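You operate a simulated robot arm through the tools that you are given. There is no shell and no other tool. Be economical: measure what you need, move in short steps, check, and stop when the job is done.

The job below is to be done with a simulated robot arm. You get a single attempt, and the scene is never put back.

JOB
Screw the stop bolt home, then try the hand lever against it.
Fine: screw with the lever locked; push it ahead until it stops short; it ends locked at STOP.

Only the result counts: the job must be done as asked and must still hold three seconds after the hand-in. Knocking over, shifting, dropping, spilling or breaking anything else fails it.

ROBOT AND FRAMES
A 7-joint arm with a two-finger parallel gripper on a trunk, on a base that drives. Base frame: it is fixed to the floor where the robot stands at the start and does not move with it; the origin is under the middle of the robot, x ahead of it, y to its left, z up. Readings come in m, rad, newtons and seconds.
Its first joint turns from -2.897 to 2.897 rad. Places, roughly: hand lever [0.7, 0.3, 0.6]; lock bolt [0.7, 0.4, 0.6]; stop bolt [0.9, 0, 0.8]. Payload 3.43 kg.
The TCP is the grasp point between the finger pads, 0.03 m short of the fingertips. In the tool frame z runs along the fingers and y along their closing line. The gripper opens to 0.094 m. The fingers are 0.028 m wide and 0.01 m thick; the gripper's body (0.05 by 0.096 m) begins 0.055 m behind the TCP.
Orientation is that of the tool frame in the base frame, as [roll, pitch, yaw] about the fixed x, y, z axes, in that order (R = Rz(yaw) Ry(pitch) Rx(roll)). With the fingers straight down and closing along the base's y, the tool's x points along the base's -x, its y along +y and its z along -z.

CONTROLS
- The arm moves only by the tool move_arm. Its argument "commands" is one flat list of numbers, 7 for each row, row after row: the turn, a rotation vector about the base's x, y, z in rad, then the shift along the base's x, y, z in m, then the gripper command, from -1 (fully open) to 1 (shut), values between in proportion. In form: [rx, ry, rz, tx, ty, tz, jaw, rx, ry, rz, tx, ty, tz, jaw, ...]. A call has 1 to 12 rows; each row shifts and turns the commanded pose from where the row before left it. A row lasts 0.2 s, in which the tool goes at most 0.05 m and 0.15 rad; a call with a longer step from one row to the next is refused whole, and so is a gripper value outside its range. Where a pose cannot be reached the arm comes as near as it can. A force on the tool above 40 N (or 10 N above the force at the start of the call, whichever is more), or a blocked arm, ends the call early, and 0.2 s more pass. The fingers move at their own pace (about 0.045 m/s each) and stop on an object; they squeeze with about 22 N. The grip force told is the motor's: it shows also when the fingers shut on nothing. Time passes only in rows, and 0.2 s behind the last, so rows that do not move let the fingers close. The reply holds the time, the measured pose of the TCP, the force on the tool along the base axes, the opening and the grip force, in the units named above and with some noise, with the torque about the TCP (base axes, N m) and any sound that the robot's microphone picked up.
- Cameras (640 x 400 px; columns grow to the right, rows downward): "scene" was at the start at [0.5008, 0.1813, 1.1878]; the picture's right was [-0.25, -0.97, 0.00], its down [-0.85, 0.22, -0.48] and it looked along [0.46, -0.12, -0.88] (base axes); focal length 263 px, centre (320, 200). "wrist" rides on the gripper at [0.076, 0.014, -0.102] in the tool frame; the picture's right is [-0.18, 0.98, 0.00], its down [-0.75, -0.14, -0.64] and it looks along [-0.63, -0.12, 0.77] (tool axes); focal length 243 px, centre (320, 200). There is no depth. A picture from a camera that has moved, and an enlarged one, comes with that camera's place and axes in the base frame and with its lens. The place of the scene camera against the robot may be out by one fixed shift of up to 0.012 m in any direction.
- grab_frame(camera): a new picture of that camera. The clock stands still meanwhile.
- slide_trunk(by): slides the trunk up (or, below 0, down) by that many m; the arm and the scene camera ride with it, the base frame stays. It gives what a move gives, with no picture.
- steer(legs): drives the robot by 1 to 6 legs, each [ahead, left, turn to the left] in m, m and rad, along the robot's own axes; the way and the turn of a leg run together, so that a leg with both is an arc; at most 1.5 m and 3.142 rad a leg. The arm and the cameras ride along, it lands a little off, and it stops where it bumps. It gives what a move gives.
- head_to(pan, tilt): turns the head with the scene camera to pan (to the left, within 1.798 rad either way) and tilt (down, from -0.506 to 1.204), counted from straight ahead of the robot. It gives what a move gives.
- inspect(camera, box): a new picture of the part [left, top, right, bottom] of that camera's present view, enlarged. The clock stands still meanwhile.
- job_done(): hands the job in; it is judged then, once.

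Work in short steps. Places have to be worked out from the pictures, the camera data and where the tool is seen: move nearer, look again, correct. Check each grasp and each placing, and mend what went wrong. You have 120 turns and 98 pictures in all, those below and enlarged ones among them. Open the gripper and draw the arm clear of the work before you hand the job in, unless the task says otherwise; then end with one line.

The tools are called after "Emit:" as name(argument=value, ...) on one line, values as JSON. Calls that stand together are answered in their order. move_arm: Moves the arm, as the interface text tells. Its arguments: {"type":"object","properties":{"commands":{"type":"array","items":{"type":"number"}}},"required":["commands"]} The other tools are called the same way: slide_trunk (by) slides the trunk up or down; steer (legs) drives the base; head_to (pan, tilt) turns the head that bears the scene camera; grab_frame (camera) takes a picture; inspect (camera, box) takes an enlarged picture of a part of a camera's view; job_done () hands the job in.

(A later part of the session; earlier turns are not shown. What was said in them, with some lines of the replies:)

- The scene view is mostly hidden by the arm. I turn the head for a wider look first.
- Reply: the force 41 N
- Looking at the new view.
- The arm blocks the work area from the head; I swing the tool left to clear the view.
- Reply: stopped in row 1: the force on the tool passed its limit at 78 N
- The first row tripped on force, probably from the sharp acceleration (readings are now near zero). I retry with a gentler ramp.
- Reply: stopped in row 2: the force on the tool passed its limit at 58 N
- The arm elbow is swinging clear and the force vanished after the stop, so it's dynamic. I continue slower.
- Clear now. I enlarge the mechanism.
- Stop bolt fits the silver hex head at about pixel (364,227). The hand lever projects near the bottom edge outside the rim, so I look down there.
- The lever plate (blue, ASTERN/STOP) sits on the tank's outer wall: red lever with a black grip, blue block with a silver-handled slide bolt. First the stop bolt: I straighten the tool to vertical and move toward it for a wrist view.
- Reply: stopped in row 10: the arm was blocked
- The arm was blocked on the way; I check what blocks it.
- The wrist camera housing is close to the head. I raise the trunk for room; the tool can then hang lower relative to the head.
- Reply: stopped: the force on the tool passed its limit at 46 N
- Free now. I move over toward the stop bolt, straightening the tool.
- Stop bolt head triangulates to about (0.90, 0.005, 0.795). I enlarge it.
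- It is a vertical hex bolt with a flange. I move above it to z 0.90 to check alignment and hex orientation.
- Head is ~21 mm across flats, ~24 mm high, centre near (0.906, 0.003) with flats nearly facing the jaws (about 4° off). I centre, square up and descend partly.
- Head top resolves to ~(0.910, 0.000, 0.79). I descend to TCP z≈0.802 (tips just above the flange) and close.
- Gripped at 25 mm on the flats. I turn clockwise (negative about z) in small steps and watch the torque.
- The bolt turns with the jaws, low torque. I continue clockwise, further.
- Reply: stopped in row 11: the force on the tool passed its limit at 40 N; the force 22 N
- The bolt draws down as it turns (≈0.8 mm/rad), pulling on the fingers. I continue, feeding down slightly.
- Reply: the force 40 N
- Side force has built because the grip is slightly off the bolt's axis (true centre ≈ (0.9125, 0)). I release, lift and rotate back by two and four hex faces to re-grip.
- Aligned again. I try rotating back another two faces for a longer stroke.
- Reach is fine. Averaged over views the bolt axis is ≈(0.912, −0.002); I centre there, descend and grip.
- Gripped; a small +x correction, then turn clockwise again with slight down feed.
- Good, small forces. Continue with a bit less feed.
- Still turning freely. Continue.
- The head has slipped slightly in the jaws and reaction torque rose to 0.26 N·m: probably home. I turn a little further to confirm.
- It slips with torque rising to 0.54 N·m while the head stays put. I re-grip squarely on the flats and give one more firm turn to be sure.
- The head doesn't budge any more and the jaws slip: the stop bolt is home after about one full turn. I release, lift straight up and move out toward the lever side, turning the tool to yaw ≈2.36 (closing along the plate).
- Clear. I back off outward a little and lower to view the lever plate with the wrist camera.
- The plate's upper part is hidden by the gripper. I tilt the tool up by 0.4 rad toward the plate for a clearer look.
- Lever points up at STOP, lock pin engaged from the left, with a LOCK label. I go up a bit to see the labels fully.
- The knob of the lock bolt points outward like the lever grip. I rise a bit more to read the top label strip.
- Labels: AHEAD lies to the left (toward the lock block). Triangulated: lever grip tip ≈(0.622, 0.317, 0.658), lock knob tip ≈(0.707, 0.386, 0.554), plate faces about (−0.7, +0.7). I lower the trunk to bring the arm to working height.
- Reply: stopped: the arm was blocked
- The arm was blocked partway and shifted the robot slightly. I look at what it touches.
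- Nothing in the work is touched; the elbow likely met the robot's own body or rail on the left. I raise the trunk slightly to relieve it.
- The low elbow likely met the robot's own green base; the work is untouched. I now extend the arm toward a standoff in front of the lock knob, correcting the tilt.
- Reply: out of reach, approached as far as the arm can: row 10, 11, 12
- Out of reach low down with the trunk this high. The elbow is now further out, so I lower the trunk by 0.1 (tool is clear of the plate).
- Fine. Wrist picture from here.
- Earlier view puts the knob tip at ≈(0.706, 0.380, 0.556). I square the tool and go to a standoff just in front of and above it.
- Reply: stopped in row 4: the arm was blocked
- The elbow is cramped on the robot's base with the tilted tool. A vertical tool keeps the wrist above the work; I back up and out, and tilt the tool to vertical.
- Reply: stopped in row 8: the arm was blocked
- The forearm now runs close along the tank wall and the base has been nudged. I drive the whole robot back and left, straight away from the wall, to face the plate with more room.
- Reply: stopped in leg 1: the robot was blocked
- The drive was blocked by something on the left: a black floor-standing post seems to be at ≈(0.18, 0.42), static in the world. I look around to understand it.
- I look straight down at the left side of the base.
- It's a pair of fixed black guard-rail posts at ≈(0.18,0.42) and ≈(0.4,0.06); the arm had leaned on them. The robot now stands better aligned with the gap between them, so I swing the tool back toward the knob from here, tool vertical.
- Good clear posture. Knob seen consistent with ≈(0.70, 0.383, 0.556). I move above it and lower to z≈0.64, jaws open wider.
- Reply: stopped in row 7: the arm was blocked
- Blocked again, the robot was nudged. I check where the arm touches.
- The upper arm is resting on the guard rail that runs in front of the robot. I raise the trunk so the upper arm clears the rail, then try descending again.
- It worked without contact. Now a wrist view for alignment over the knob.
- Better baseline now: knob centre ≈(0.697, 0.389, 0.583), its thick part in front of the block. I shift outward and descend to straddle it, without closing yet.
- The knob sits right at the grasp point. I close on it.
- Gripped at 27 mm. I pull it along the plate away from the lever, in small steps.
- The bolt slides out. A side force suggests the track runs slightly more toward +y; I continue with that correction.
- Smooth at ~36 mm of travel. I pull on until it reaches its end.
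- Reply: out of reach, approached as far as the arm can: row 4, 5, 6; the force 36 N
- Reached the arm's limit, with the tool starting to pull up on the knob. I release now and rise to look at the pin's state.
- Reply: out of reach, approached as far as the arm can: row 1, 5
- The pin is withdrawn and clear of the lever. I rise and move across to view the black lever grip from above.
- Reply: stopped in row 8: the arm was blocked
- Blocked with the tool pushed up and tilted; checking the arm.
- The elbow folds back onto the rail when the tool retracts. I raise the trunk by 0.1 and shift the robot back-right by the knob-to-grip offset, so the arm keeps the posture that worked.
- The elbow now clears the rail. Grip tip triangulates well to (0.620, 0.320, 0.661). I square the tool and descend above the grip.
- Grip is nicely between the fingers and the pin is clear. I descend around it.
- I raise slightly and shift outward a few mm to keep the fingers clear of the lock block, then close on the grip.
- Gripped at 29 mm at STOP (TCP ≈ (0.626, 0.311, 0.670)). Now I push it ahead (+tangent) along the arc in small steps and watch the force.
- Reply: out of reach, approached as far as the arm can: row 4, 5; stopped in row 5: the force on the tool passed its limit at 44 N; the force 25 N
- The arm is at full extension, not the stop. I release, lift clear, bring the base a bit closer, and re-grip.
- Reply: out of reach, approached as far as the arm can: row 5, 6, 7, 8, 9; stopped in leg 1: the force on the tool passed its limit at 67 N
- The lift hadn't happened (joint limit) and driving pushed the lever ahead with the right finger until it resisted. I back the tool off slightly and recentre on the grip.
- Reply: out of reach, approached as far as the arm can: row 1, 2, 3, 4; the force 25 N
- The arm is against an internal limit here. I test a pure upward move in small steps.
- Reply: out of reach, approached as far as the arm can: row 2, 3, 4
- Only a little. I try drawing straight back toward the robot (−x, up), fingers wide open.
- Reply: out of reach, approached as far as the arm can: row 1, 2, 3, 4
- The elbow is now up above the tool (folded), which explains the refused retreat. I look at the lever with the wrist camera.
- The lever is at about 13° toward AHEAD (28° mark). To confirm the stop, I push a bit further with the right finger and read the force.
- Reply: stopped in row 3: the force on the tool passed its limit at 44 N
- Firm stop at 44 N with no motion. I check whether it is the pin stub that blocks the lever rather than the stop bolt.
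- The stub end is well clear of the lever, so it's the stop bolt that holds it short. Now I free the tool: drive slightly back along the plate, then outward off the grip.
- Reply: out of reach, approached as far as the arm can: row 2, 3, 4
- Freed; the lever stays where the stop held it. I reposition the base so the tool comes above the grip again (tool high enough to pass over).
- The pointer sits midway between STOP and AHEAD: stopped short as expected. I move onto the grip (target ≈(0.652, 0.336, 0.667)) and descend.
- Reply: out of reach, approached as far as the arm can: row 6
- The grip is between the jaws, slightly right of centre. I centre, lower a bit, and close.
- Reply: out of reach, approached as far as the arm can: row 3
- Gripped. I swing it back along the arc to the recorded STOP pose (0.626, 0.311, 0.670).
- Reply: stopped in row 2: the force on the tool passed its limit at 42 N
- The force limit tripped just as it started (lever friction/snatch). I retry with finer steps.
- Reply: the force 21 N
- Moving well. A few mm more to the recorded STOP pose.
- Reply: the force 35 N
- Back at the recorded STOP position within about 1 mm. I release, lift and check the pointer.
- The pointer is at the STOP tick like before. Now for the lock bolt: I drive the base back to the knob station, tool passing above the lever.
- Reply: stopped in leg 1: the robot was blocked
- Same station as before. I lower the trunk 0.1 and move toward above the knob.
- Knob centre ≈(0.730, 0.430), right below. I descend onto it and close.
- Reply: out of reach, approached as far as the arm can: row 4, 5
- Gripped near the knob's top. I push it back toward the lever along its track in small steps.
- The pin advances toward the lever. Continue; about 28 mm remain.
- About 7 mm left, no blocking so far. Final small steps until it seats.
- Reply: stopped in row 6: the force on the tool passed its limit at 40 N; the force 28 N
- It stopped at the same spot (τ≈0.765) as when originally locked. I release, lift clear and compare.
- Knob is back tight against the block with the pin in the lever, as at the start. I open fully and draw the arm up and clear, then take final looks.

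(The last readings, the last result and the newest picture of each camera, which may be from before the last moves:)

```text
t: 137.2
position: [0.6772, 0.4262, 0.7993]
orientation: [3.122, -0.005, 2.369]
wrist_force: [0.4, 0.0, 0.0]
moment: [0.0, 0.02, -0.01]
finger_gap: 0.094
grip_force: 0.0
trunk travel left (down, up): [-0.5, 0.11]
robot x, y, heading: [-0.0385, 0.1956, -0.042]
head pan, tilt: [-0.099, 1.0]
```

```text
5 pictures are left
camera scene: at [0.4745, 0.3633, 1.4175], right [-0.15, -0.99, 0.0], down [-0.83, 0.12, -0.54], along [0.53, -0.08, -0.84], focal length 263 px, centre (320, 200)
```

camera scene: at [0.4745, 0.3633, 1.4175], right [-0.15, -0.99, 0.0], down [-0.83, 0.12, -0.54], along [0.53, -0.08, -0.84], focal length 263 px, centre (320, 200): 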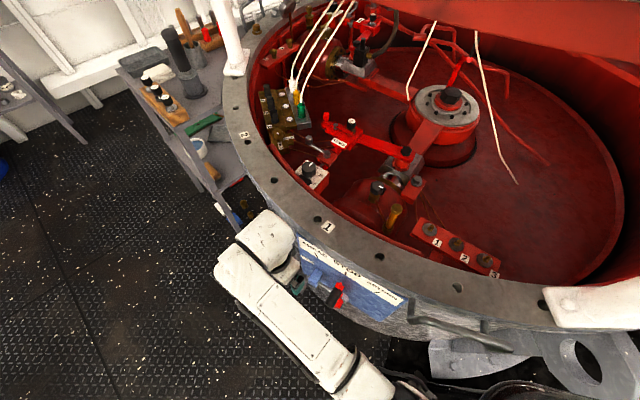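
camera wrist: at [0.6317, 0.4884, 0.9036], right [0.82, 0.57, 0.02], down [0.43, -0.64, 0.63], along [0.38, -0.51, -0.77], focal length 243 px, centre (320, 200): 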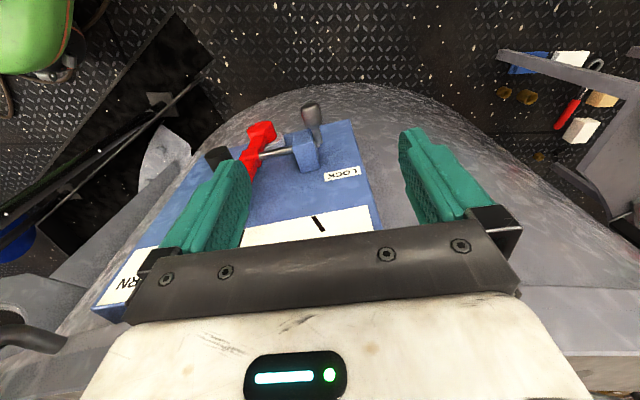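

The lever is locked at STOP, the stop bolt is home, nothing else looks disturbed, and the open gripper is clear above the plate. I hand in.

Emit:
job_done()

```text
The job is handed in.
```

The stop bolt is screwed home with the lever locked, the lever was pushed ahead and stopped about halfway to the AHEAD mark, and it is now back at STOP with the lock pin in.
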